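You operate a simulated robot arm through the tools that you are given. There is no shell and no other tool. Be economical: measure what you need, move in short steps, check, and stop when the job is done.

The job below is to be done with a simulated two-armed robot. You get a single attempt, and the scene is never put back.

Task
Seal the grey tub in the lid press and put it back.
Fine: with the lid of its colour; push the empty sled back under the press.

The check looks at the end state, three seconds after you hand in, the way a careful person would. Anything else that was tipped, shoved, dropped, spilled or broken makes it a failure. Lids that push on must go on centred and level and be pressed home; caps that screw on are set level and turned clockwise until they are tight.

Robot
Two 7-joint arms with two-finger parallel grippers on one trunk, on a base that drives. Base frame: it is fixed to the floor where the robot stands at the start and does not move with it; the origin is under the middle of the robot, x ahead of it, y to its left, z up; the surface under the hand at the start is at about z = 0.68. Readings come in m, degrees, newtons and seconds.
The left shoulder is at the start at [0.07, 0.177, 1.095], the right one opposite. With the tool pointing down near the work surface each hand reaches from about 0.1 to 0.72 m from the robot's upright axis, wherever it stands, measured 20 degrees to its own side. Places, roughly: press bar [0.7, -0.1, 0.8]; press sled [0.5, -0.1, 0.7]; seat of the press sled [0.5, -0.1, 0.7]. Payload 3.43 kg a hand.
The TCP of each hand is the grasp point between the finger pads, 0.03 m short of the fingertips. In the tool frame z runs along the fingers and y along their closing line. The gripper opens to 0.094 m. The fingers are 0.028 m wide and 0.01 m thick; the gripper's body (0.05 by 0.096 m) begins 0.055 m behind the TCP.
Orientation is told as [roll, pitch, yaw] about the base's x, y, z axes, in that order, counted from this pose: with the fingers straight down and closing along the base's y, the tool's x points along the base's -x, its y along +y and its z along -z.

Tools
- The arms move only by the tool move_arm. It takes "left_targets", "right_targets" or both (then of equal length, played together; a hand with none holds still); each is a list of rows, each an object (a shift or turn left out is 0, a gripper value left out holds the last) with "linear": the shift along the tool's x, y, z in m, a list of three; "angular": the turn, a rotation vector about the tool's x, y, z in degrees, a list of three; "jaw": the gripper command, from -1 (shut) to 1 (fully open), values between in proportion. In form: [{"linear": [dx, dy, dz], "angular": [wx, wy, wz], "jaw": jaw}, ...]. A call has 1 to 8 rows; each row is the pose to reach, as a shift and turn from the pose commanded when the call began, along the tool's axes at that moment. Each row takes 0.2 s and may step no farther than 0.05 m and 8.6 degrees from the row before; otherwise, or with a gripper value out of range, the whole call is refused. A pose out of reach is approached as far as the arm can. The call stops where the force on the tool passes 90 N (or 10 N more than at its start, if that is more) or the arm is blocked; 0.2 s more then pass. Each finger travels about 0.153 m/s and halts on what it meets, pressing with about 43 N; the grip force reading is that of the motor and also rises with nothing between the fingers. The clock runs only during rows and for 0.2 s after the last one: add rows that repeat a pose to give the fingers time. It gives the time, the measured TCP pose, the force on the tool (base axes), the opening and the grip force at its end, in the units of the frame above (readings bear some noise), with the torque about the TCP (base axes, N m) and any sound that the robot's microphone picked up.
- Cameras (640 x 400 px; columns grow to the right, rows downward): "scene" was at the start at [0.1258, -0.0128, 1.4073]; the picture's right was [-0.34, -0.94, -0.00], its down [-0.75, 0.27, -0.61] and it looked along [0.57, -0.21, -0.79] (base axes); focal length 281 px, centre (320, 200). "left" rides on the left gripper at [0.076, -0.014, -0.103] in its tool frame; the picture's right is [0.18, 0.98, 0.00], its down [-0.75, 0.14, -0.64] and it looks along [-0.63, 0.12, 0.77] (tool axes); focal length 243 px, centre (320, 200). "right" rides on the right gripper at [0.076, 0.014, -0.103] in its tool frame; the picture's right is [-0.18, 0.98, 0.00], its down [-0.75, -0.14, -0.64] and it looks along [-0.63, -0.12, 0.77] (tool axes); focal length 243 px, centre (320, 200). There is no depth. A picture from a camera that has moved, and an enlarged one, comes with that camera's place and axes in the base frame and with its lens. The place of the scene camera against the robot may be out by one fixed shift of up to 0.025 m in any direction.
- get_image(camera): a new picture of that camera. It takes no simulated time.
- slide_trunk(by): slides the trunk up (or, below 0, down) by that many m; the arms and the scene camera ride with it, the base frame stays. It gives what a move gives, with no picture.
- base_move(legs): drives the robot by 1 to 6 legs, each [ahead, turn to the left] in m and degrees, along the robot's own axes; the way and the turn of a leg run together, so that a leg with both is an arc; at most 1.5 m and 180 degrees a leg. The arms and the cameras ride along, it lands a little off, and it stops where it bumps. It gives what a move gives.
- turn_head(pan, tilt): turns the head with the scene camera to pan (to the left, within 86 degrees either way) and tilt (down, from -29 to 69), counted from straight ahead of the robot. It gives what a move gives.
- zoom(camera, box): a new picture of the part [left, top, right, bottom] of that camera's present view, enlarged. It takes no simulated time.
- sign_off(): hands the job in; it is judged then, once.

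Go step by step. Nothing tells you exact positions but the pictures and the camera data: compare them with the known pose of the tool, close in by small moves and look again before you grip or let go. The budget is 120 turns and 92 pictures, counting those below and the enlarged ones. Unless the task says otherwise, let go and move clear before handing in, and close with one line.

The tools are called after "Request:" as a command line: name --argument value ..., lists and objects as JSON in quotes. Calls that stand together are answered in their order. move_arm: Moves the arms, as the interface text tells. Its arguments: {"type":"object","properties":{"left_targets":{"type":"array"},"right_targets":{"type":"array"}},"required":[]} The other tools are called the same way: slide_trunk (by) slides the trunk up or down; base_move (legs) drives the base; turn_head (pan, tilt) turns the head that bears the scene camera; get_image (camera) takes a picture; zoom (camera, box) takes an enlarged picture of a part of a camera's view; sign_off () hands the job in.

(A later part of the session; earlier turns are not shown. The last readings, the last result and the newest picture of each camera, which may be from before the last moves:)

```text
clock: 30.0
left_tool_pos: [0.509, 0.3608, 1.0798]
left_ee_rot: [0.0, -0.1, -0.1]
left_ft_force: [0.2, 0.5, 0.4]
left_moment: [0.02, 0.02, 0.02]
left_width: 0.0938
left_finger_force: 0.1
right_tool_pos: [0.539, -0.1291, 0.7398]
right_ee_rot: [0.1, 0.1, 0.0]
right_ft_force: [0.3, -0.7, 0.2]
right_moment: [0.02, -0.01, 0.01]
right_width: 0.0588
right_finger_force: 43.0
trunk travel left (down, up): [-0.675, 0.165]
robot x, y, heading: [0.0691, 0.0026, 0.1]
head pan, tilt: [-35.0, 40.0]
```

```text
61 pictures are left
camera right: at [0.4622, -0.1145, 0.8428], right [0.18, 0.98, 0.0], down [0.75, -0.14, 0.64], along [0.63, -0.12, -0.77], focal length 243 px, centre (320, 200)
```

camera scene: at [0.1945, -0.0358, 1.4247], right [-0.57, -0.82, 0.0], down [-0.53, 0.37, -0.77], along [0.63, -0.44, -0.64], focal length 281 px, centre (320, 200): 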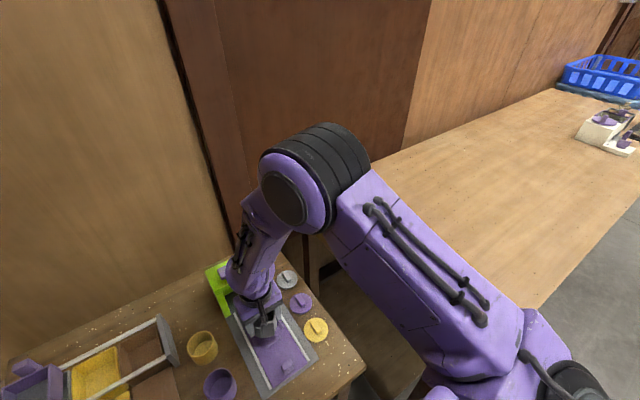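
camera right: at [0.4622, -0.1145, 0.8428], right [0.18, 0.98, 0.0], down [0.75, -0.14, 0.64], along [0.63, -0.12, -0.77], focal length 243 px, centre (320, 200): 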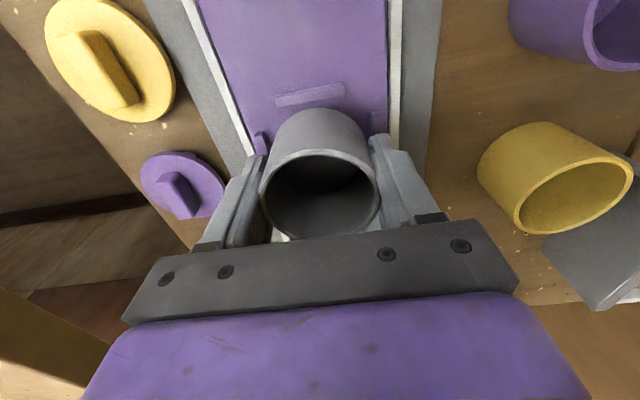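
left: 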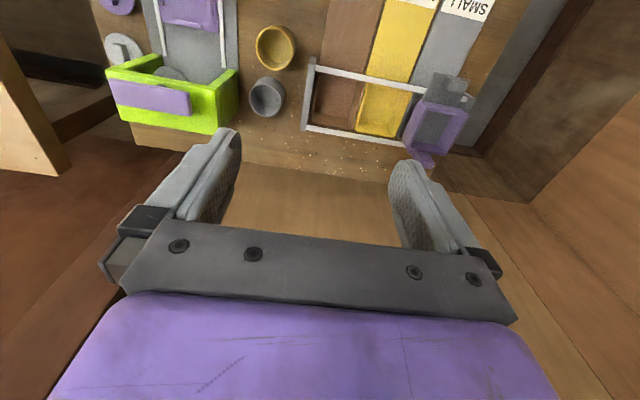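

Request:
move_arm --right_targets '[{"linear": [0, 0, 0.003]}, {"linear": [0, 0, 0.006]}, {"linear": [0, 0, 0.009]}]'

Request:
zoom --camera "right" --box '[220, 60, 420, 250]'

```text
clock: 30.8
left_tool_pos: [0.5104, 0.3612, 1.0803]
left_ee_rot: [0.1, -0.1, 0.0]
left_ft_force: [-0.6, 0.5, -0.1]
left_moment: [0.02, -0.01, 0.0]
left_width: 0.0941
left_finger_force: 0.0
right_tool_pos: [0.5399, -0.1287, 0.7306]
right_ee_rot: [0.0, 0.1, 0.0]
right_ft_force: [0.1, -0.9, 0.5]
right_moment: [-0.02, -0.01, 0.01]
right_width: 0.0591
right_finger_force: 43.1
trunk travel left (down, up): [-0.675, 0.165]
robot x, y, heading: [0.0674, -0.0008, 0.0]
head pan, tilt: [-35.0, 40.0]
```

```text
2.11 times, centred on (320, 155) of right
camera zoom: at [0.4625, -0.1144, 0.8336], right [0.18, 0.98, 0.0], down [0.75, -0.14, 0.64], along [0.63, -0.12, -0.77], focal length 511 px, centre (320, 295)
```

zoom: 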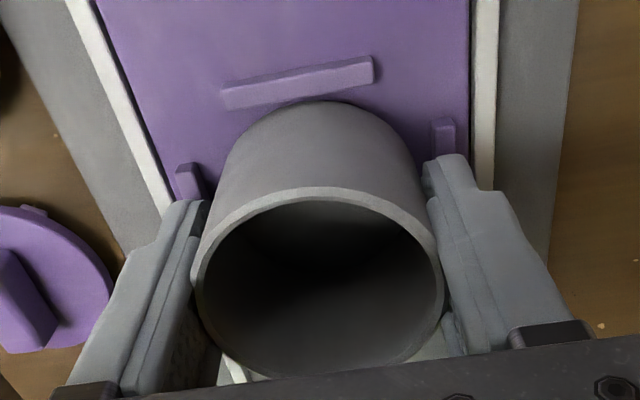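

Request:
move_arm --right_targets '[{"linear": [0.001, 0, 0.0025]}, {"linear": [0.001, 0, 0.005]}]'

Request:
zoom --camera "right" --box '[220, 60, 420, 250]'

```text
clock: 31.4
left_tool_pos: [0.5065, 0.3608, 1.0818]
left_ee_rot: [0.1, -0.3, 0.1]
left_ft_force: [-0.7, -0.3, 0.2]
left_moment: [-0.01, -0.04, 0.0]
left_width: 0.094
left_finger_force: 0.0
right_tool_pos: [0.5377, -0.1288, 0.7287]
right_ee_rot: [0.1, -0.3, 0.1]
right_ft_force: [1.5, -2.4, 34.2]
right_moment: [-0.25, 0.27, 0.07]
right_width: 0.0592
right_finger_force: 43.4
trunk travel left (down, up): [-0.675, 0.165]
robot x, y, heading: [0.0716, 0.0018, -0.1]
head pan, tilt: [-35.0, 40.0]
```

```text
2.11 times, centred on (320, 155) of right
camera zoom: at [0.4609, -0.1143, 0.8317], right [0.18, 0.98, 0.0], down [0.75, -0.14, 0.65], along [0.64, -0.12, -0.76], focal length 511 px, centre (320, 295)
```

zoom: 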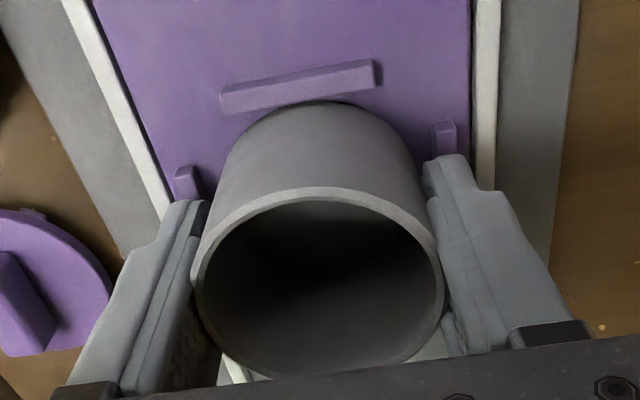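

There's contact at TCP z≈0.729. I'll ease off 1 mm, open slightly, and look.

Request:
move_arm --right_targets '[{"linear": [0, 0, -0.003]}, {"linear": [0, 0, -0.003], "jaw": 0.4}, {"linear": [0, 0, -0.003], "jaw": 0.5}]'

Request:
zoom --camera "right" --box '[220, 60, 420, 250]'

```text
clock: 32.2
left_tool_pos: [0.5081, 0.3633, 1.0792]
left_ee_rot: [-0.2, -0.1, 0.0]
left_ft_force: [-0.2, -0.5, 0.8]
left_moment: [0.0, -0.01, 0.0]
left_width: 0.0939
left_finger_force: 0.0
right_tool_pos: [0.5377, -0.1263, 0.7287]
right_ee_rot: [0.1, 0.0, 0.3]
right_ft_force: [8.6, 8.2, 15.4]
right_moment: [-0.34, -0.3, 0.17]
right_width: 0.0657
right_finger_force: 0.0
trunk travel left (down, up): [-0.675, 0.165]
robot x, y, heading: [0.0672, -0.0003, 0.2]
head pan, tilt: [-35.0, 40.0]
```

```text
2.11 times, centred on (320, 155) of right
camera zoom: at [0.4612, -0.1115, 0.8321], right [0.18, 0.98, 0.0], down [0.75, -0.14, 0.64], along [0.63, -0.11, -0.77], focal length 511 px, centre (320, 295)
```

zoom: 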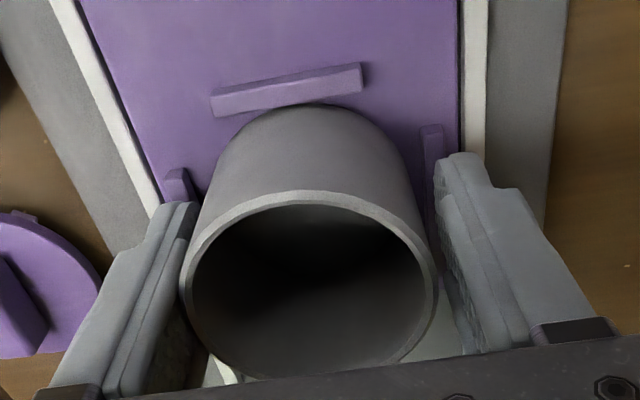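

A fingertip is rubbing a ridge, so I'll go straight up slowly.

Request:
move_arm --right_targets '[{"linear": [0, 0, -0.008]}, {"linear": [0, 0, -0.016], "jaw": 0.6}, {"linear": [0, 0, -0.03]}, {"linear": [0, 0, -0.06]}, {"linear": [0, 0, -0.09]}, {"linear": [0, 0, -0.09]}]'

Request:
zoom --camera "right" --box '[200, 30, 440, 220]'

```text
clock: 33.6
left_tool_pos: [0.5103, 0.3604, 1.0801]
left_ee_rot: [0.0, -0.1, 0.1]
left_ft_force: [0.6, 0.2, 0.3]
left_moment: [0.0, 0.02, -0.02]
left_width: 0.094
left_finger_force: 0.0
right_tool_pos: [0.5383, -0.1284, 0.8178]
right_ee_rot: [0.1, 0.1, 0.0]
right_ft_force: [0.0, -0.1, -0.5]
right_moment: [-0.01, -0.01, 0.01]
right_width: 0.0751
right_finger_force: 0.0
trunk travel left (down, up): [-0.675, 0.165]
robot x, y, heading: [0.0683, 0.0001, 0.2]
head pan, tilt: [-35.0, 40.0]
```

```text
2.11 times, centred on (320, 125) of right
camera zoom: at [0.4621, -0.1144, 0.9213], right [0.18, 0.98, 0.0], down [0.76, -0.14, 0.64], along [0.63, -0.12, -0.77], focal length 511 px, centre (320, 358)
```

zoom: 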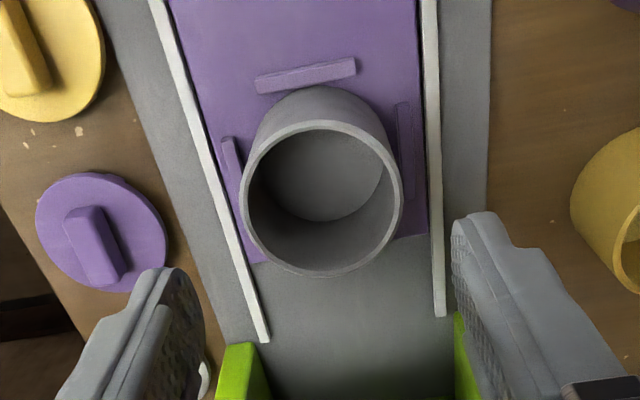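

The tub is seated, upright and centred at about (0.536, -0.128). Next is the grey lid, so I'll move the hand over it to look.

Request:
move_arm --right_targets '[{"linear": [0, -0.02, -0.03]}, {"linear": [-0.01, -0.04, -0.06]}, {"linear": [-0.02, -0.06, -0.08]}, {"linear": [-0.035, -0.085, -0.08]}, {"linear": [-0.05, -0.11, -0.08]}, {"linear": [-0.06, -0.122, -0.08]}, {"linear": [-0.06, -0.122, -0.08]}]'

Request:
get_image --camera "right"

```text
clock: 35.2
left_tool_pos: [0.5099, 0.3619, 1.0809]
left_ee_rot: [0.0, -0.1, 0.0]
left_ft_force: [0.2, -0.4, 0.3]
left_moment: [-0.02, 0.0, 0.04]
left_width: 0.0941
left_finger_force: 0.0
right_tool_pos: [0.5985, -0.2516, 0.8971]
right_ee_rot: [0.1, 0.1, 0.0]
right_ft_force: [-0.6, -1.0, -0.5]
right_moment: [0.0, 0.0, 0.03]
right_width: 0.0751
right_finger_force: 0.2
trunk travel left (down, up): [-0.675, 0.165]
robot x, y, heading: [0.0697, 0.0006, 0.3]
head pan, tilt: [-35.0, 40.0]
```

```text
56 pictures are left
camera right: at [0.5221, -0.2366, 1.0011], right [0.18, 0.98, 0.0], down [0.76, -0.14, 0.64], along [0.63, -0.12, -0.77], focal length 243 px, centre (320, 200)
```

right: 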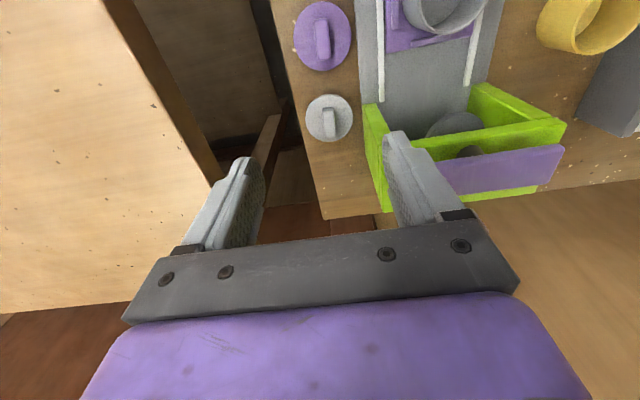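

Request:
zoom --camera "right" --box '[280, 60, 420, 200]'

```text
2.86 times, centred on (350, 130) of right
camera zoom: at [0.5221, -0.2366, 1.0011], right [0.18, 0.98, 0.0], down [0.76, -0.14, 0.64], along [0.63, -0.12, -0.77], focal length 693 px, centre (234, 400)
```

zoom: 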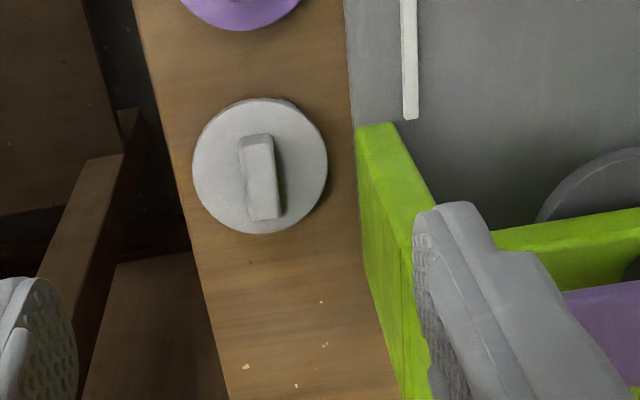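

The lid centre is about (0.643, -0.248) with its grip bar along x; the press wall at y≈-0.203 leaves too little room for the gripper body if I centre on the bar. I'll centre the hand at y=-0.257 and let the closing fingers draw the lid to it.

Request:
move_arm --right_targets '[{"linear": [-0.02, -0.005, 0], "jaw": 0.06}, {"linear": [-0.043, -0.0058, 0.02]}, {"linear": [-0.043, -0.0058, 0.06]}, {"linear": [-0.043, -0.0058, 0.06]}]'

Request:
get_image --camera "right"

```text
clock: 36.2
left_tool_pos: [0.5091, 0.3616, 1.0799]
left_ee_rot: [0.2, -0.1, 0.0]
left_ft_force: [-0.8, 0.3, -0.3]
left_moment: [0.01, -0.03, 0.02]
left_width: 0.0941
left_finger_force: 0.1
right_tool_pos: [0.64, -0.2561, 0.837]
right_ee_rot: [0.0, 0.0, -0.1]
right_ft_force: [-0.6, 0.0, 0.5]
right_moment: [0.02, -0.01, 0.02]
right_width: 0.0496
right_finger_force: 0.2
trunk travel left (down, up): [-0.675, 0.165]
robot x, y, heading: [0.0686, -0.0002, 0.0]
head pan, tilt: [-35.0, 40.0]
```

```text
54 pictures are left
camera right: at [0.5649, -0.2419, 0.9409], right [0.18, 0.98, 0.0], down [0.75, -0.14, 0.64], along [0.63, -0.12, -0.77], focal length 243 px, centre (320, 200)
```

right: 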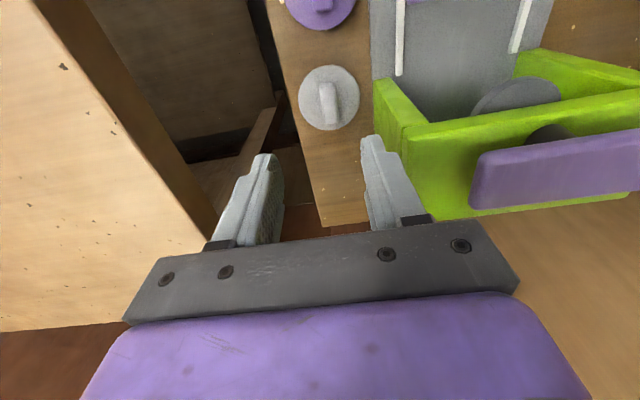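

Request:
move_arm --right_targets '[{"linear": [-0.001, -0.004, 0.03]}, {"linear": [-0.001, -0.004, 0.06]}, {"linear": [-0.001, -0.004, 0.085]}, {"linear": [-0.001, -0.004, 0.1]}, {"linear": [-0.001, -0.004, 0.1]}]'

Request:
get_image --camera "right"

```text
clock: 37.4
left_tool_pos: [0.5099, 0.3612, 1.0804]
left_ee_rot: [0.0, -0.1, 0.0]
left_ft_force: [-1.6, -0.2, 0.4]
left_moment: [0.03, -0.01, -0.01]
left_width: 0.0939
left_finger_force: 0.0
right_tool_pos: [0.6418, -0.2591, 0.7375]
right_ee_rot: [0.2, 0.1, 0.0]
right_ft_force: [1.1, 0.4, -0.6]
right_moment: [-0.02, -0.02, -0.02]
right_width: 0.0496
right_finger_force: 0.0
trunk travel left (down, up): [-0.675, 0.165]
robot x, y, heading: [0.0634, 0.0006, 0.3]
head pan, tilt: [-35.0, 40.0]
```

```text
53 pictures are left
camera right: at [0.5654, -0.2455, 0.8412], right [0.18, 0.98, 0.0], down [0.75, -0.14, 0.64], along [0.63, -0.12, -0.77], focal length 243 px, centre (320, 200)
```

right: 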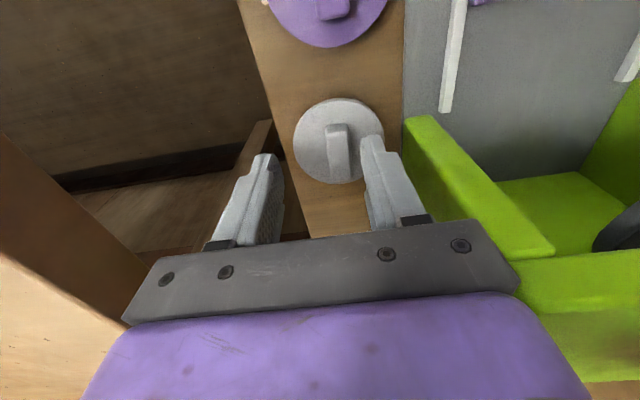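

Request:
move_arm --right_targets '[{"linear": [0, 0, 0.005]}, {"linear": [0, 0, 0.01]}, {"linear": [0, 0, 0.015]}, {"linear": [0, 0, 0.019]}]'

Request:
zoom --camera "right" --box '[220, 60, 440, 250]'

```text
clock: 38.4
left_tool_pos: [0.5087, 0.3614, 1.0793]
left_ee_rot: [0.0, -0.3, -0.1]
left_ft_force: [-0.3, 1.2, -0.4]
left_moment: [-0.04, -0.01, -0.03]
left_width: 0.0938
left_finger_force: 0.0
right_tool_pos: [0.6419, -0.2603, 0.7206]
right_ee_rot: [0.1, -0.1, 0.0]
right_ft_force: [-0.3, -1.6, 14.0]
right_moment: [0.34, 0.07, 0.01]
right_width: 0.0499
right_finger_force: 0.0
trunk travel left (down, up): [-0.675, 0.165]
robot x, y, heading: [0.0693, 0.002, 0.2]
head pan, tilt: [-35.0, 40.0]
```

```text
2.11 times, centred on (330, 155) of right
camera zoom: at [0.5653, -0.2458, 0.824], right [0.18, 0.98, 0.0], down [0.75, -0.14, 0.64], along [0.63, -0.12, -0.77], focal length 511 px, centre (299, 295)
```

zoom: 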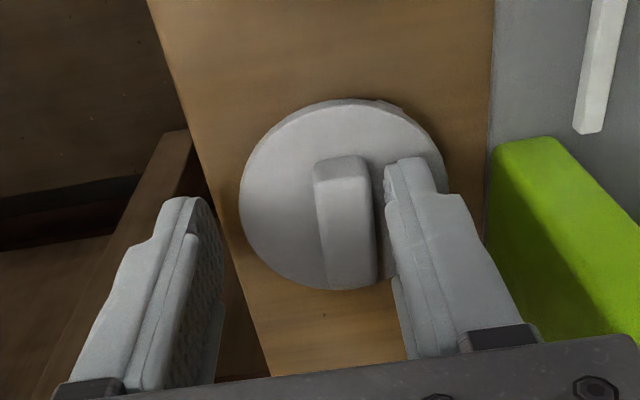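

The fingertip just touches the lid disc, whose top is about z 0.690. I'll rise 3 mm and close.

Request:
move_arm --right_targets '[{"linear": [0, 0, -0.004]}, {"linear": [0, 0, -0.004], "jaw": -0.3}, {"linear": [0, 0, -0.004], "jaw": -0.6}, {"linear": [0, 0, -0.004], "jaw": -1}, {"linear": [0, 0, -0.004], "jaw": -1}]'

Request:
zoom --camera "right" --box '[220, 60, 440, 250]'

```text
clock: 39.6
left_tool_pos: [0.5099, 0.3607, 1.0791]
left_ee_rot: [0.1, -0.1, 0.0]
left_ft_force: [-0.2, -0.2, 0.2]
left_moment: [-0.06, 0.02, -0.01]
left_width: 0.0939
left_finger_force: 0.2
right_tool_pos: [0.6421, -0.2603, 0.7229]
right_ee_rot: [0.1, 0.2, -0.1]
right_ft_force: [-0.4, -0.3, -0.2]
right_moment: [-0.01, -0.01, 0.01]
right_width: 0.0129
right_finger_force: 42.9
trunk travel left (down, up): [-0.675, 0.165]
robot x, y, heading: [0.0703, -0.0007, 0.1]
head pan, tilt: [-35.0, 40.0]
```

```text
2.11 times, centred on (330, 155) of right
camera zoom: at [0.5656, -0.2464, 0.826], right [0.18, 0.98, 0.0], down [0.75, -0.14, 0.64], along [0.63, -0.12, -0.77], focal length 511 px, centre (299, 295)
```

zoom: 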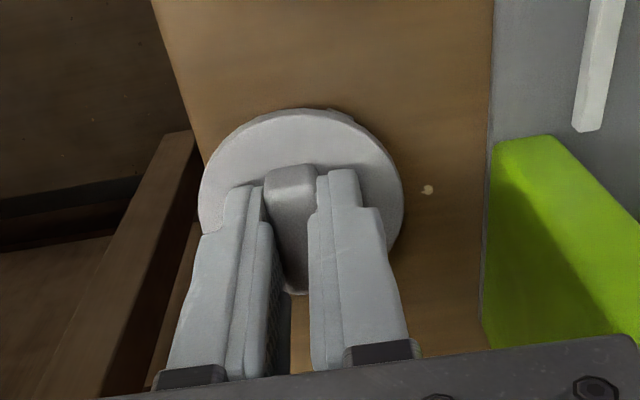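

The bar is gripped at 13 mm. Slow lift straight up.

Request:
move_arm --right_targets '[{"linear": [0, 0, -0.006]}, {"linear": [0, 0, -0.015]}, {"linear": [0, 0, -0.03]}, {"linear": [0, 0, -0.055]}, {"linear": [0, 0, -0.09]}, {"linear": [0, 0, -0.13]}, {"linear": [0, 0, -0.16]}, {"linear": [0, 0, -0.16]}]'

Request:
get_image --camera "right"

```text
clock: 41.4
left_tool_pos: [0.5097, 0.361, 1.0801]
left_ee_rot: [0.0, -0.2, 0.0]
left_ft_force: [-0.9, -0.2, -0.4]
left_moment: [-0.01, 0.0, -0.01]
left_width: 0.094
left_finger_force: 0.1
right_tool_pos: [0.6425, -0.2598, 0.8824]
right_ee_rot: [0.0, 0.1, 0.0]
right_ft_force: [-0.2, 0.1, -0.2]
right_moment: [0.0, -0.01, 0.02]
right_width: 0.0128
right_finger_force: 42.8
trunk travel left (down, up): [-0.675, 0.165]
robot x, y, heading: [0.0738, -0.0033, 0.2]
head pan, tilt: [-35.0, 40.0]
```

```text
50 pictures are left
camera right: at [0.5667, -0.2463, 0.986], right [0.18, 0.98, 0.0], down [0.76, -0.14, 0.64], along [0.63, -0.12, -0.77], focal length 243 px, centre (320, 200)
```

right: 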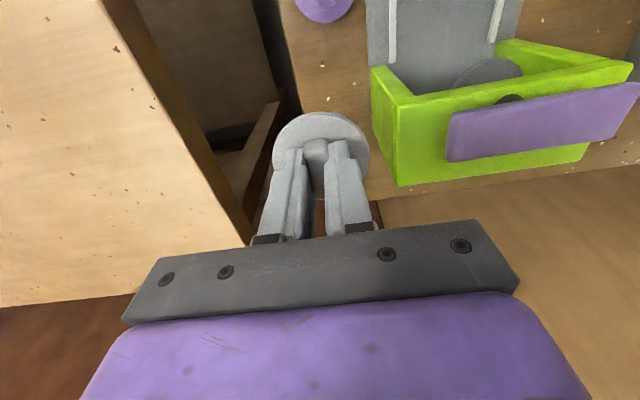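

The lid is up and level. I'll carry it back and across to above the tub.

Request:
move_arm --right_targets '[{"linear": [0.03, 0, 0]}, {"linear": [0.06, 0.0, 0]}, {"linear": [0.085, 0.03, 0]}, {"linear": [0.1, 0.06, 0]}, {"linear": [0.107, 0.1, 0]}, {"linear": [0.107, 0.132, 0]}, {"linear": [0.107, 0.132, 0.02]}, {"linear": [0.107, 0.132, 0.02]}]'

Request:
get_image --camera "right"

```text
clock: 43.2
left_tool_pos: [0.5083, 0.3611, 1.0813]
left_ee_rot: [0.0, 0.0, 0.1]
left_ft_force: [0.7, 0.2, -0.3]
left_moment: [-0.02, 0.0, 0.0]
left_width: 0.094
left_finger_force: 0.0
right_tool_pos: [0.5347, -0.1278, 0.8622]
right_ee_rot: [0.0, 0.1, 0.1]
right_ft_force: [0.1, 0.4, 0.0]
right_moment: [-0.02, 0.03, -0.02]
right_width: 0.0131
right_finger_force: 42.8
trunk travel left (down, up): [-0.675, 0.165]
robot x, y, heading: [0.0685, -0.0018, 0.3]
head pan, tilt: [-35.0, 40.0]
```

```text
49 pictures are left
camera right: at [0.4585, -0.1138, 0.966], right [0.18, 0.98, 0.0], down [0.75, -0.14, 0.64], along [0.63, -0.12, -0.77], focal length 243 px, centre (320, 200)
```

right: 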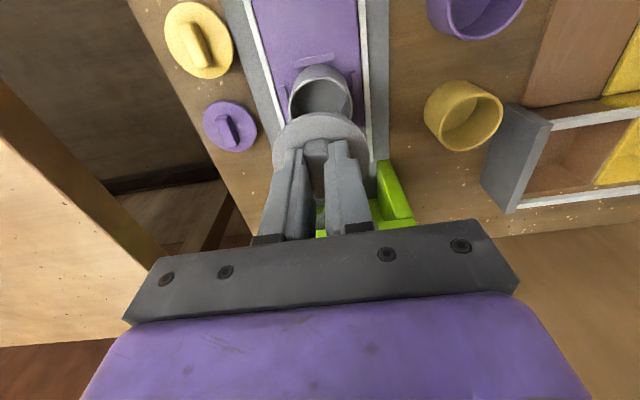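

Request:
zoom --camera "right" --box '[250, 30, 390, 200]'

Request:
zoom --camera "scene" --box '[170, 240, 340, 400]'

```text
2.35 times, centred on (320, 115) of right
camera zoom: at [0.4585, -0.1138, 0.966], right [0.18, 0.98, 0.0], down [0.75, -0.14, 0.64], along [0.63, -0.12, -0.77], focal length 571 px, centre (320, 400)
```

zoom: 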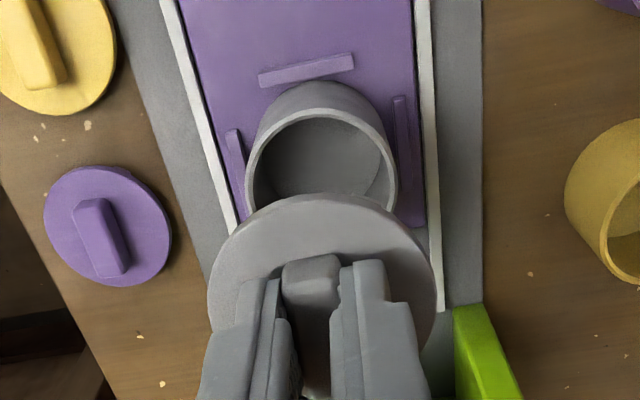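

```text
2.50 times, centred on (255, 320) of scene
camera zoom: at [0.1941, -0.0355, 1.4248], right [-0.57, -0.82, 0.0], down [-0.53, 0.37, -0.77], along [0.63, -0.44, -0.64], focal length 702 px, centre (482, -100)
```

zoom: 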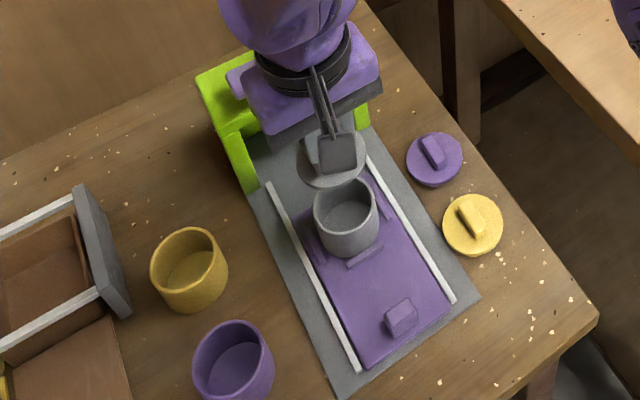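

The tub centre is (0.539, -0.129) and the lid rides about 3 mm ahead of the TCP, so I'll target TCP (0.536, -0.129). I'll come down to just above the rim and check.

Request:
move_arm --right_targets '[{"linear": [-0.0012, -0.001, 0.02]}, {"linear": [-0.0012, -0.001, 0.04]}, {"linear": [-0.0012, -0.001, 0.06]}, {"linear": [-0.0012, -0.001, 0.072]}, {"linear": [-0.0012, -0.001, 0.072]}]'

Request:
zoom --camera "right" --box '[230, 50, 410, 220]'

Request:
zoom --camera "scene" --box '[200, 250, 320, 370]'

```text
clock: 44.4
left_tool_pos: [0.5106, 0.362, 1.0801]
left_ee_rot: [0.0, 0.0, 0.0]
left_ft_force: [-0.2, 0.0, 0.2]
left_moment: [0.01, -0.02, -0.02]
left_width: 0.094
left_finger_force: 0.1
right_tool_pos: [0.5363, -0.1283, 0.7912]
right_ee_rot: [0.1, 0.0, 0.0]
right_ft_force: [0.5, 0.4, -0.3]
right_moment: [-0.03, -0.04, 0.02]
right_width: 0.0129
right_finger_force: 42.6
trunk travel left (down, up): [-0.675, 0.165]
robot x, y, heading: [0.0686, 0.0021, 0.2]
head pan, tilt: [-35.0, 40.0]
```

```text
2.35 times, centred on (320, 135) of right
camera zoom: at [0.4594, -0.1149, 0.8945], right [0.18, 0.98, 0.0], down [0.75, -0.14, 0.64], along [0.63, -0.12, -0.77], focal length 571 px, centre (320, 353)
```

zoom: 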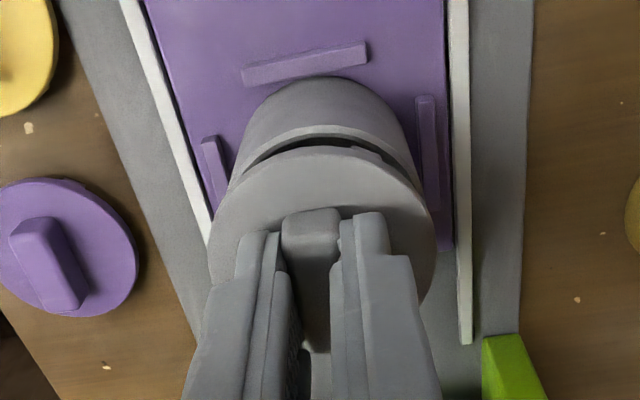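

```text
3.33 times, centred on (260, 310) of scene
camera zoom: at [0.1943, -0.0358, 1.4248], right [-0.57, -0.82, 0.0], down [-0.53, 0.37, -0.77], along [0.63, -0.44, -0.64], focal length 936 px, centre (520, -167)
```

zoom: 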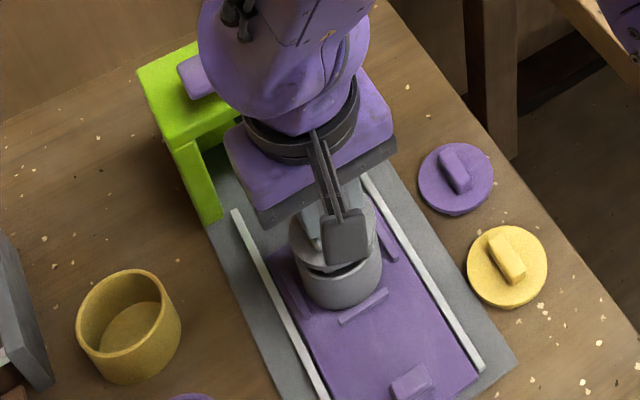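

The alignment looks good. I'll lower in small steps until contact.

Request:
move_arm --right_targets '[{"linear": [0, -0.0005, 0.004]}, {"linear": [0, -0.0005, 0.007]}, {"linear": [0, -0.0005, 0.009]}]'

Request:
zoom --camera "right" --box '[230, 50, 410, 220]'

```text
clock: 45.2
left_tool_pos: [0.5094, 0.3605, 1.0806]
left_ee_rot: [0.0, -0.1, 0.1]
left_ft_force: [-0.9, 0.2, 0.0]
left_moment: [-0.01, -0.01, 0.01]
left_width: 0.0939
left_finger_force: 0.1
right_tool_pos: [0.5355, -0.13, 0.7824]
right_ee_rot: [0.1, 0.1, 0.1]
right_ft_force: [-0.1, 0.1, -0.2]
right_moment: [0.01, 0.03, 0.03]
right_width: 0.0127
right_finger_force: 43.4
trunk travel left (down, up): [-0.675, 0.165]
robot x, y, heading: [0.064, 0.0001, 0.2]
head pan, tilt: [-35.0, 40.0]
```

```text
2.35 times, centred on (320, 135) of right
camera zoom: at [0.46, -0.1154, 0.8855], right [0.18, 0.98, 0.0], down [0.75, -0.14, 0.64], along [0.63, -0.12, -0.77], focal length 571 px, centre (320, 353)
```

zoom: 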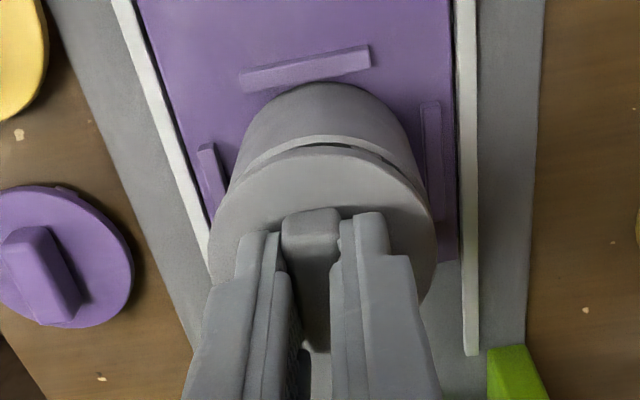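

Request:
move_arm --right_targets '[{"linear": [0, 0, 0.002]}, {"linear": [0, 0, 0.004]}]'

Request:
zoom --camera "right" --box '[230, 50, 410, 220]'

```text
clock: 45.8
left_tool_pos: [0.5083, 0.361, 1.0805]
left_ee_rot: [0.1, -0.1, -0.1]
left_ft_force: [-0.1, 0.1, -0.4]
left_moment: [0.01, -0.01, 0.0]
left_width: 0.0943
left_finger_force: 0.1
right_tool_pos: [0.5363, -0.1282, 0.7797]
right_ee_rot: [0.0, 0.0, 0.1]
right_ft_force: [0.0, -0.2, 15.9]
right_moment: [0.04, 0.07, 0.01]
right_width: 0.0126
right_finger_force: 42.5
trunk travel left (down, up): [-0.675, 0.165]
robot x, y, heading: [0.0708, -0.001, 0.3]
head pan, tilt: [-35.0, 40.0]
```

```text
2.35 times, centred on (320, 135) of right
camera zoom: at [0.4593, -0.1153, 0.8827], right [0.18, 0.98, 0.0], down [0.75, -0.14, 0.64], along [0.63, -0.12, -0.77], focal length 571 px, centre (320, 353)
```

zoom: 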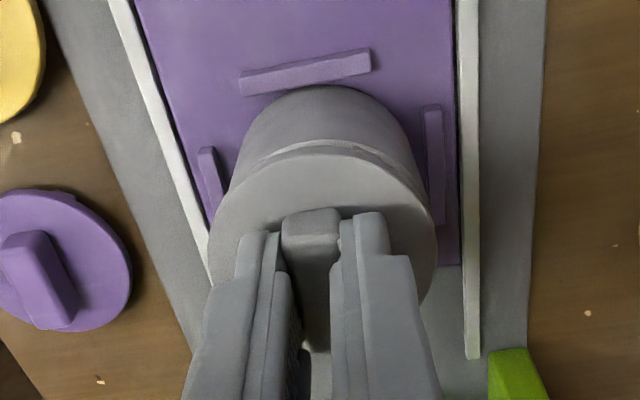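

The lid touches the rim evenly, with almost no moment. I'll release gently and rise.

Request:
move_arm --right_targets '[{"linear": [0, 0, -0.001], "jaw": -0.5}, {"linear": [0, 0, -0.001], "jaw": -0.2}, {"linear": [0, 0, -0.02]}, {"linear": [0, 0, -0.05]}, {"linear": [0, 0, -0.08]}, {"linear": [0, 0, -0.08]}]'

Request:
zoom --camera "right" --box '[230, 30, 410, 200]'

Request:
zoom --camera "scene" --box '[200, 250, 320, 370]'

```text
clock: 47.2
left_tool_pos: [0.5103, 0.3616, 1.0803]
left_ee_rot: [0.0, -0.1, 0.0]
left_ft_force: [-1.1, 0.2, -0.1]
left_moment: [0.02, -0.01, -0.02]
left_width: 0.094
left_finger_force: 0.0
right_tool_pos: [0.536, -0.1305, 0.857]
right_ee_rot: [0.1, 0.1, 0.1]
right_ft_force: [0.3, 0.2, -0.2]
right_moment: [-0.03, 0.03, -0.01]
right_width: 0.0376
right_finger_force: 0.1
trunk travel left (down, up): [-0.675, 0.165]
robot x, y, heading: [0.068, 0.0029, 0.1]
head pan, tilt: [-35.0, 40.0]
```

```text
2.35 times, centred on (320, 115) of right
camera zoom: at [0.46, -0.1162, 0.9611], right [0.18, 0.98, 0.0], down [0.76, -0.14, 0.64], along [0.63, -0.12, -0.77], focal length 571 px, centre (320, 400)
```

zoom: 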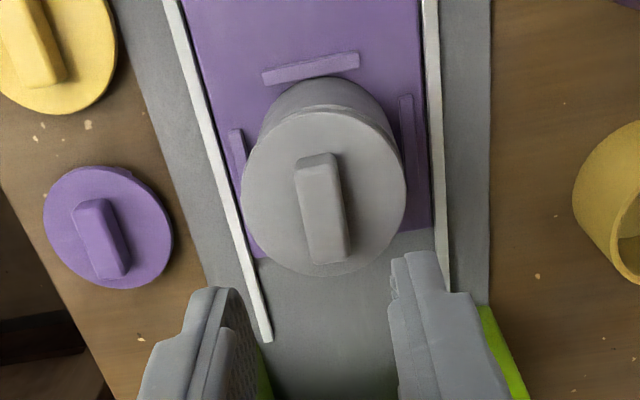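

```text
3.33 times, centred on (260, 310) of scene
camera zoom: at [0.1951, -0.0358, 1.4247], right [-0.57, -0.82, 0.0], down [-0.53, 0.37, -0.77], along [0.63, -0.44, -0.64], focal length 936 px, centre (520, -167)
```

zoom: 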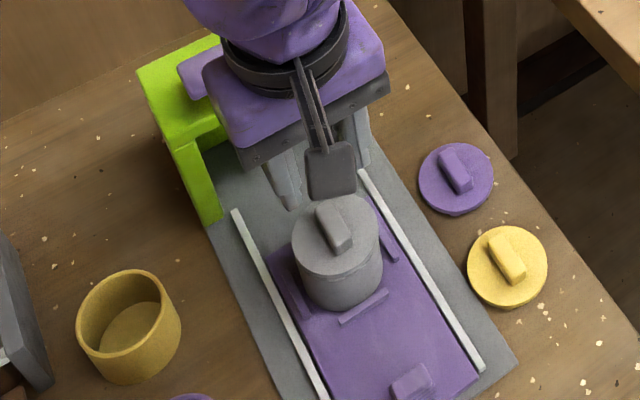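

The lid sits level and centred. Next is the sled handle near x≈0.43, so I'll back the base 0.1 m to give the arm comfortable room.

Request:
base_move --legs '[[-0.1, 0]]'

Request:
get_image --camera "right"

Request:
get_image --camera "scene"

```text
clock: 48.3
left_tool_pos: [0.411, 0.3608, 1.0799]
left_ee_rot: [-0.1, 0.0, 0.0]
left_ft_force: [0.2, -0.1, 0.8]
left_moment: [0.03, 0.02, -0.02]
left_width: 0.0942
left_finger_force: 0.0
right_tool_pos: [0.4377, -0.1305, 0.8574]
right_ee_rot: [0.1, 0.1, 0.1]
right_ft_force: [-0.4, 0.0, -0.6]
right_moment: [0.03, 0.01, 0.01]
right_width: 0.0378
right_finger_force: 0.0
trunk travel left (down, up): [-0.675, 0.165]
robot x, y, heading: [-0.0255, -0.0024, 0.1]
head pan, tilt: [-35.0, 40.0]
```

```text
40 pictures are left
camera right: at [0.3607, -0.1163, 0.9608], right [0.18, 0.98, 0.0], down [0.75, -0.14, 0.64], along [0.63, -0.12, -0.77], focal length 243 px, centre (320, 200)
```

right: 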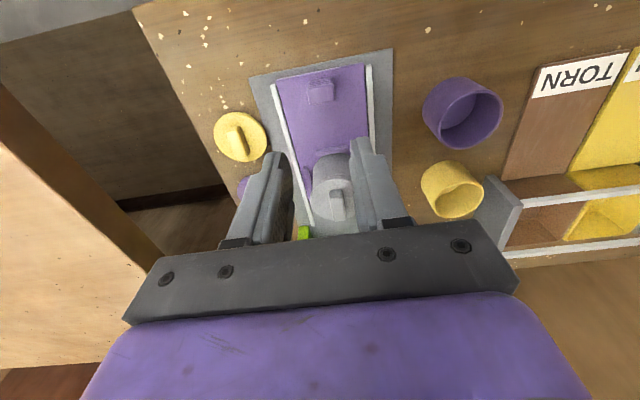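

```text
39 pictures are left
camera scene: at [0.0956, -0.0359, 1.4247], right [-0.57, -0.82, 0.0], down [-0.53, 0.37, -0.77], along [0.63, -0.44, -0.64], focal length 281 px, centre (320, 200)
```

scene: 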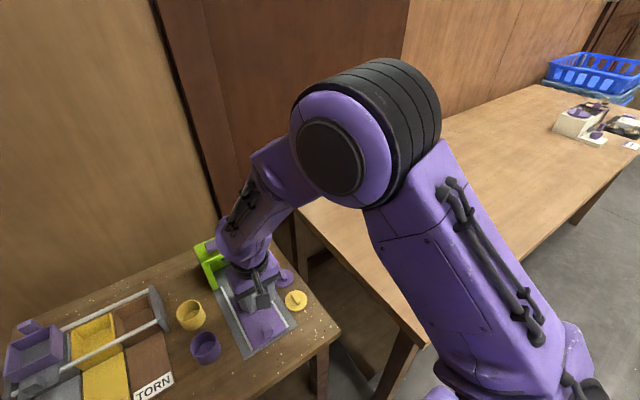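

Request:
zoom --camera "right" --box '[260, 50, 400, 190]'

```text
2.86 times, centred on (330, 120) of right
camera zoom: at [0.3607, -0.1163, 0.9608], right [0.18, 0.98, 0.0], down [0.75, -0.14, 0.64], along [0.63, -0.12, -0.77], focal length 693 px, centre (291, 429)
```

zoom: 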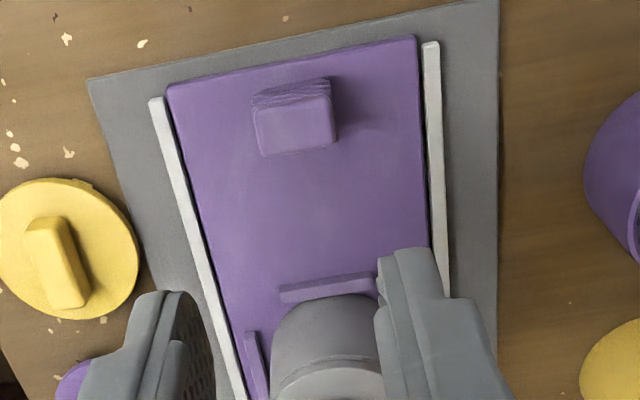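

The handle block spans x 0.423–0.445 and y -0.142 to -0.114, with its top at z≈0.714. I'll go down over it and grip.

Request:
move_arm --right_targets '[{"linear": [0.002, 0.002, 0.03], "jaw": 0.05}, {"linear": [0.003, 0.0025, 0.07]}, {"linear": [0.003, 0.0025, 0.105]}, {"linear": [0.003, 0.0025, 0.125]}, {"linear": [0.003, 0.0025, 0.128]}, {"linear": [0.003, 0.0025, 0.128]}]'

Request:
get_image --camera "right"

```text
clock: 49.7
left_tool_pos: [0.4104, 0.3614, 1.0793]
left_ee_rot: [0.0, -0.2, 0.0]
left_ft_force: [0.5, -0.6, 0.0]
left_moment: [0.0, 0.01, 0.03]
left_width: 0.0941
left_finger_force: 0.1
right_tool_pos: [0.4345, -0.1282, 0.7296]
right_ee_rot: [0.1, 0.1, 0.0]
right_ft_force: [-0.2, 0.0, 0.8]
right_moment: [-0.01, 0.0, 0.03]
right_width: 0.0493
right_finger_force: 0.2
trunk travel left (down, up): [-0.675, 0.165]
robot x, y, heading: [-0.0297, 0.0005, 0.1]
head pan, tilt: [-35.0, 40.0]
```

```text
37 pictures are left
camera right: at [0.3573, -0.1132, 0.8324], right [0.18, 0.98, 0.0], down [0.75, -0.14, 0.64], along [0.63, -0.12, -0.77], focal length 243 px, centre (320, 200)
```

right: 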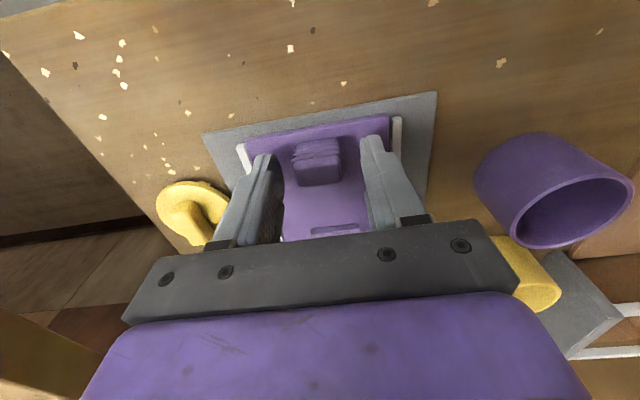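

Request:
move_arm --right_targets '[{"jaw": -0.3}, {"jaw": -0.6}, {"jaw": -1}]'

Request:
move_arm --right_targets '[{"linear": [-0.004, 0, 0]}, {"linear": [-0.01, 0, 0]}, {"linear": [-0.018, 0, 0]}, {"linear": [-0.026, 0, 0]}, {"linear": [-0.034, 0, 0]}, {"linear": [-0.042, 0, 0]}, {"linear": [-0.05, 0, 0]}]'

Request:
get_image --camera "scene"

```text
clock: 50.5
left_tool_pos: [0.4108, 0.3598, 1.0801]
left_ee_rot: [0.0, -0.1, 0.0]
left_ft_force: [0.1, -0.4, -0.5]
left_moment: [-0.03, -0.01, -0.01]
left_width: 0.0941
left_finger_force: 0.1
right_tool_pos: [0.4327, -0.1292, 0.729]
right_ee_rot: [0.0, 0.0, 0.0]
right_ft_force: [-0.9, -5.2, -1.0]
right_moment: [-0.22, -0.05, -0.07]
right_width: 0.0256
right_finger_force: 45.3
trunk travel left (down, up): [-0.675, 0.165]
robot x, y, heading: [-0.0323, -0.0054, 0.3]
head pan, tilt: [-35.0, 40.0]
```

```text
clock: 52.1
left_tool_pos: [0.4098, 0.3595, 1.0787]
left_ee_rot: [0.0, 0.0, 0.0]
left_ft_force: [0.2, 0.0, -0.7]
left_moment: [0.02, 0.01, 0.0]
left_width: 0.0941
left_finger_force: 0.0
right_tool_pos: [0.4835, -0.1281, 0.7303]
right_ee_rot: [0.1, 0.0, 0.1]
right_ft_force: [-0.2, -2.9, -5.5]
right_moment: [-0.09, -0.35, 0.1]
right_width: 0.0253
right_finger_force: 45.0
trunk travel left (down, up): [-0.675, 0.165]
robot x, y, heading: [-0.0267, 0.0019, 0.0]
head pan, tilt: [-35.0, 40.0]
```

```text
36 pictures are left
camera scene: at [0.0964, -0.0366, 1.4246], right [-0.57, -0.82, 0.0], down [-0.53, 0.37, -0.77], along [0.63, -0.44, -0.64], focal length 281 px, centre (320, 200)
```

scene: 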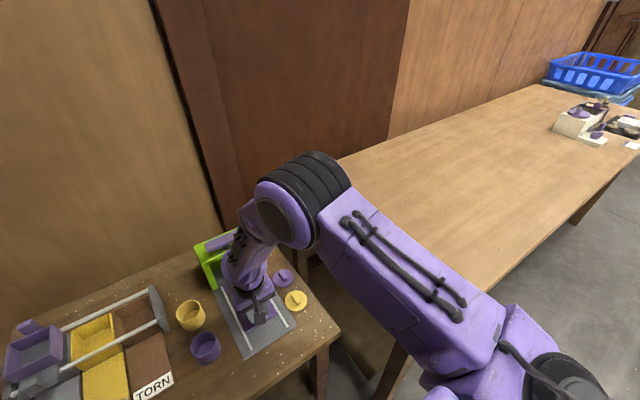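

The sled slides freely. I'll keep going slowly until it stops under the ram.

Request:
move_arm --right_targets '[{"linear": [-0.008, 0, 0]}, {"linear": [-0.016, 0, 0]}, {"linear": [-0.024, 0, 0]}, {"linear": [-0.032, 0, 0]}, {"linear": [-0.04, 0, 0]}, {"linear": [-0.048, 0, 0]}, {"linear": [-0.056, 0, 0]}, {"linear": [-0.062, 0, 0]}]'

Request:
get_image --camera "right"

```text
clock: 53.9
left_tool_pos: [0.4089, 0.3609, 1.0808]
left_ee_rot: [0.0, -0.2, 0.0]
left_ft_force: [-0.5, -0.5, -0.6]
left_moment: [0.01, -0.01, 0.02]
left_width: 0.0942
left_finger_force: 0.0
right_tool_pos: [0.5442, -0.1278, 0.7292]
right_ee_rot: [0.2, 0.1, 0.1]
right_ft_force: [-12.3, -4.3, -1.0]
right_moment: [-0.23, -0.12, -0.02]
right_width: 0.0253
right_finger_force: 44.6
trunk travel left (down, up): [-0.675, 0.165]
robot x, y, heading: [-0.0306, -0.0016, 0.0]
head pan, tilt: [-35.0, 40.0]
```

```text
35 pictures are left
camera right: at [0.4677, -0.1141, 0.8328], right [0.18, 0.98, 0.0], down [0.76, -0.14, 0.64], along [0.63, -0.12, -0.77], focal length 243 px, centre (320, 200)
```

right: 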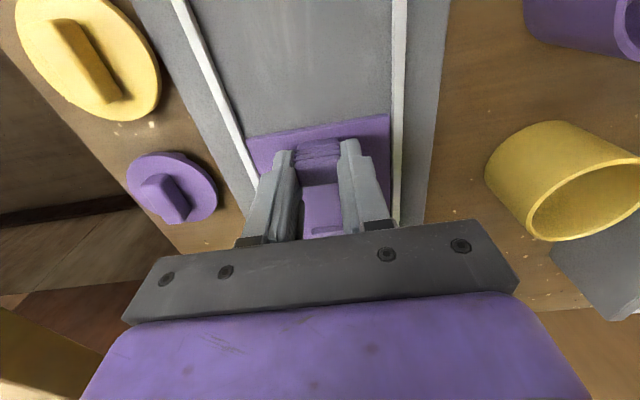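

Request:
move_arm --right_targets '[{"linear": [-0.004, 0, 0]}, {"linear": [-0.008, 0, 0]}, {"linear": [-0.012, 0, 0]}, {"linear": [-0.016, 0, 0]}]'

```text
clock: 54.9
left_tool_pos: [0.4059, 0.3615, 1.0808]
left_ee_rot: [0.0, -0.3, 0.0]
left_ft_force: [0.2, -0.2, 0.2]
left_moment: [0.0, 0.01, -0.01]
left_width: 0.094
left_finger_force: 0.0
right_tool_pos: [0.5578, -0.1283, 0.7298]
right_ee_rot: [0.0, 0.2, 0.1]
right_ft_force: [-32.5, -1.0, -3.5]
right_moment: [-0.08, 0.59, 0.0]
right_width: 0.0258
right_finger_force: 45.0
trunk travel left (down, up): [-0.675, 0.165]
robot x, y, heading: [-0.0295, 0.0003, -0.0]
head pan, tilt: [-35.0, 40.0]
```

The force is rising at x≈0.558, where I expected the stop. One small extra push to confirm.

Request:
move_arm --right_targets '[{"linear": [-0.002, 0, 0]}, {"linear": [-0.004, 0, 0]}]'

Request:
zoom --camera "scene" --box '[180, 210, 320, 350]'

```text
clock: 55.5
left_tool_pos: [0.4058, 0.3601, 1.0803]
left_ee_rot: [0.0, -0.3, 0.0]
left_ft_force: [0.0, 0.6, 0.1]
left_moment: [-0.01, -0.03, 0.02]
left_width: 0.094
left_finger_force: 0.0
right_tool_pos: [0.5616, -0.1275, 0.73]
right_ee_rot: [0.0, 0.2, 0.1]
right_ft_force: [-32.6, 0.4, -2.1]
right_moment: [0.03, 0.65, 0.0]
right_width: 0.0257
right_finger_force: 45.5
trunk travel left (down, up): [-0.675, 0.165]
robot x, y, heading: [-0.0316, -0.0, 0.1]
head pan, tilt: [-35.0, 40.0]
```

```text
2.86 times, centred on (250, 280) of scene
camera zoom: at [0.0905, -0.0361, 1.4252], right [-0.57, -0.82, 0.0], down [-0.52, 0.37, -0.77], along [0.63, -0.44, -0.64], focal length 802 px, centre (520, -29)
```

zoom: 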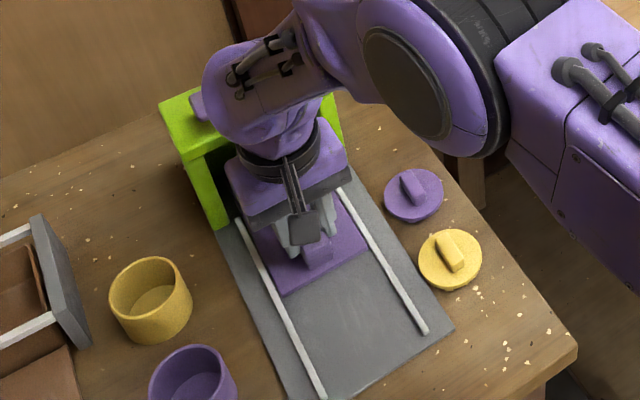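

The force stayed flat while the hand moved 4 mm, so either the fingers slid on the block or something shifted. I'll look.

Request:
zoom --camera "right" --box '[200, 60, 460, 250]'

```text
2.11 times, centred on (330, 155) of right
camera zoom: at [0.4852, -0.114, 0.834], right [0.18, 0.98, 0.0], down [0.76, -0.14, 0.64], along [0.63, -0.12, -0.77], focal length 511 px, centre (299, 295)
```

zoom: 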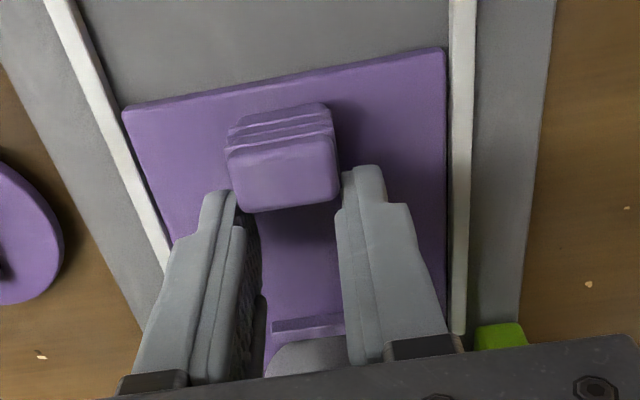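

The sled hit a stop after about 0.11 m of travel and the fingers then slid along the block. I'll release, rise, move aside and inspect the tub under the ram.

Request:
move_arm --right_targets '[{"jaw": 0.0}, {"linear": [0, 0, -0.02]}, {"linear": [0.02, 0, -0.06]}, {"linear": [0.04, -0.03, -0.1]}, {"linear": [0.05, -0.07, -0.13]}, {"linear": [0.06, -0.11, -0.15]}, {"linear": [0.06, -0.15, -0.16]}, {"linear": [0.06, -0.19, -0.16]}]'

Request:
turn_head --pan -15 --tilt 45

Request:
get_image --camera "scene"

```text
refused: row 4 steps farther than a row can; nothing moved
```

```text
clock: 56.3
left_tool_pos: [0.4077, 0.3611, 1.0816]
left_ee_rot: [0.0, -0.4, 0.1]
left_ft_force: [-0.1, -0.3, -0.6]
left_moment: [-0.01, 0.02, 0.01]
left_width: 0.094
left_finger_force: 0.0
right_tool_pos: [0.5617, -0.128, 0.7319]
right_ee_rot: [0.0, 0.2, 0.0]
right_ft_force: [-33.7, 0.6, -3.5]
right_moment: [0.04, 0.66, -0.03]
right_width: 0.0256
right_finger_force: 44.6
trunk travel left (down, up): [-0.675, 0.165]
robot x, y, heading: [-0.0303, 0.0017, 0.1]
head pan, tilt: [-15.0, 45.0]
```

```text
32 pictures are left
camera scene: at [0.0995, -0.0083, 1.4179], right [-0.26, -0.97, 0.0], down [-0.68, 0.18, -0.71], along [0.69, -0.18, -0.7], focal length 281 px, centre (320, 200)
```

scene: 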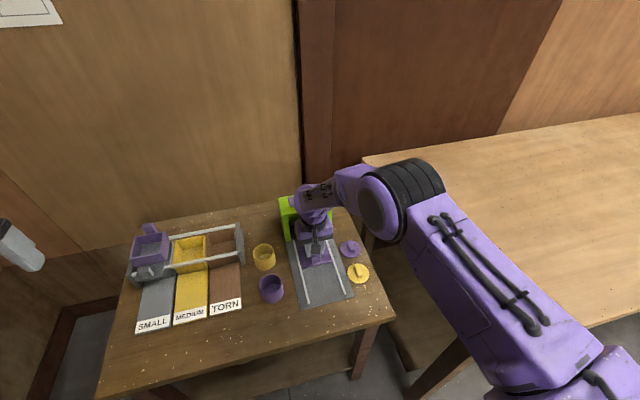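

Request:
move_arm --right_targets '[{"jaw": 0.0}, {"linear": [0, 0, -0.02]}, {"linear": [0.01, 0, -0.06]}, {"linear": [0.02, -0.02, -0.1]}, {"linear": [0.03, -0.05, -0.13]}, {"linear": [0.04, -0.09, -0.15]}, {"linear": [0.05, -0.13, -0.16]}, {"linear": [0.06, -0.17, -0.16]}]'

Request:
zoom --camera "scene" --box '[240, 170, 380, 310]'

Request:
get_image --camera "right"

```text
clock: 58.1
left_tool_pos: [0.4105, 0.3597, 1.0816]
left_ee_rot: [0.0, 0.0, 0.1]
left_ft_force: [0.9, -0.9, -0.7]
left_moment: [0.04, 0.03, 0.0]
left_width: 0.094
left_finger_force: 0.1
right_tool_pos: [0.5055, -0.3001, 0.889]
right_ee_rot: [0.1, 0.0, 0.1]
right_ft_force: [-0.1, -1.2, 0.3]
right_moment: [0.01, -0.03, -0.05]
right_width: 0.047
right_finger_force: 0.1
trunk travel left (down, up): [-0.675, 0.165]
robot x, y, heading: [-0.0322, 0.0041, 0.1]
head pan, tilt: [-15.0, 45.0]
```

```text
2.86 times, centred on (310, 240) of scene
camera zoom: at [0.1041, -0.0101, 1.4174], right [-0.26, -0.97, 0.0], down [-0.68, 0.18, -0.71], along [0.68, -0.18, -0.71], focal length 802 px, centre (349, 86)
```

zoom: 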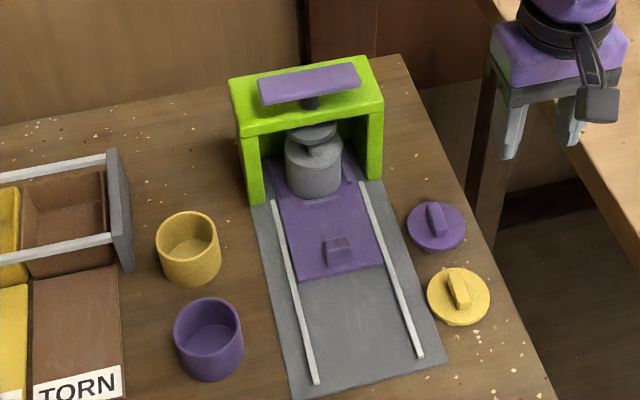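

```text
30 pictures are left
camera right: at [0.4289, -0.2853, 0.992], right [0.18, 0.98, 0.0], down [0.76, -0.14, 0.64], along [0.63, -0.12, -0.77], focal length 243 px, centre (320, 200)
```

right: 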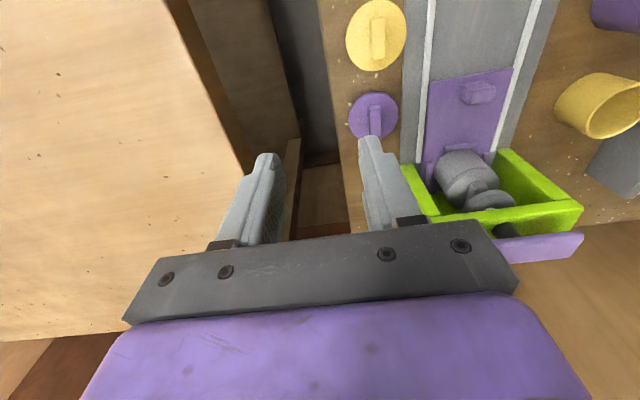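

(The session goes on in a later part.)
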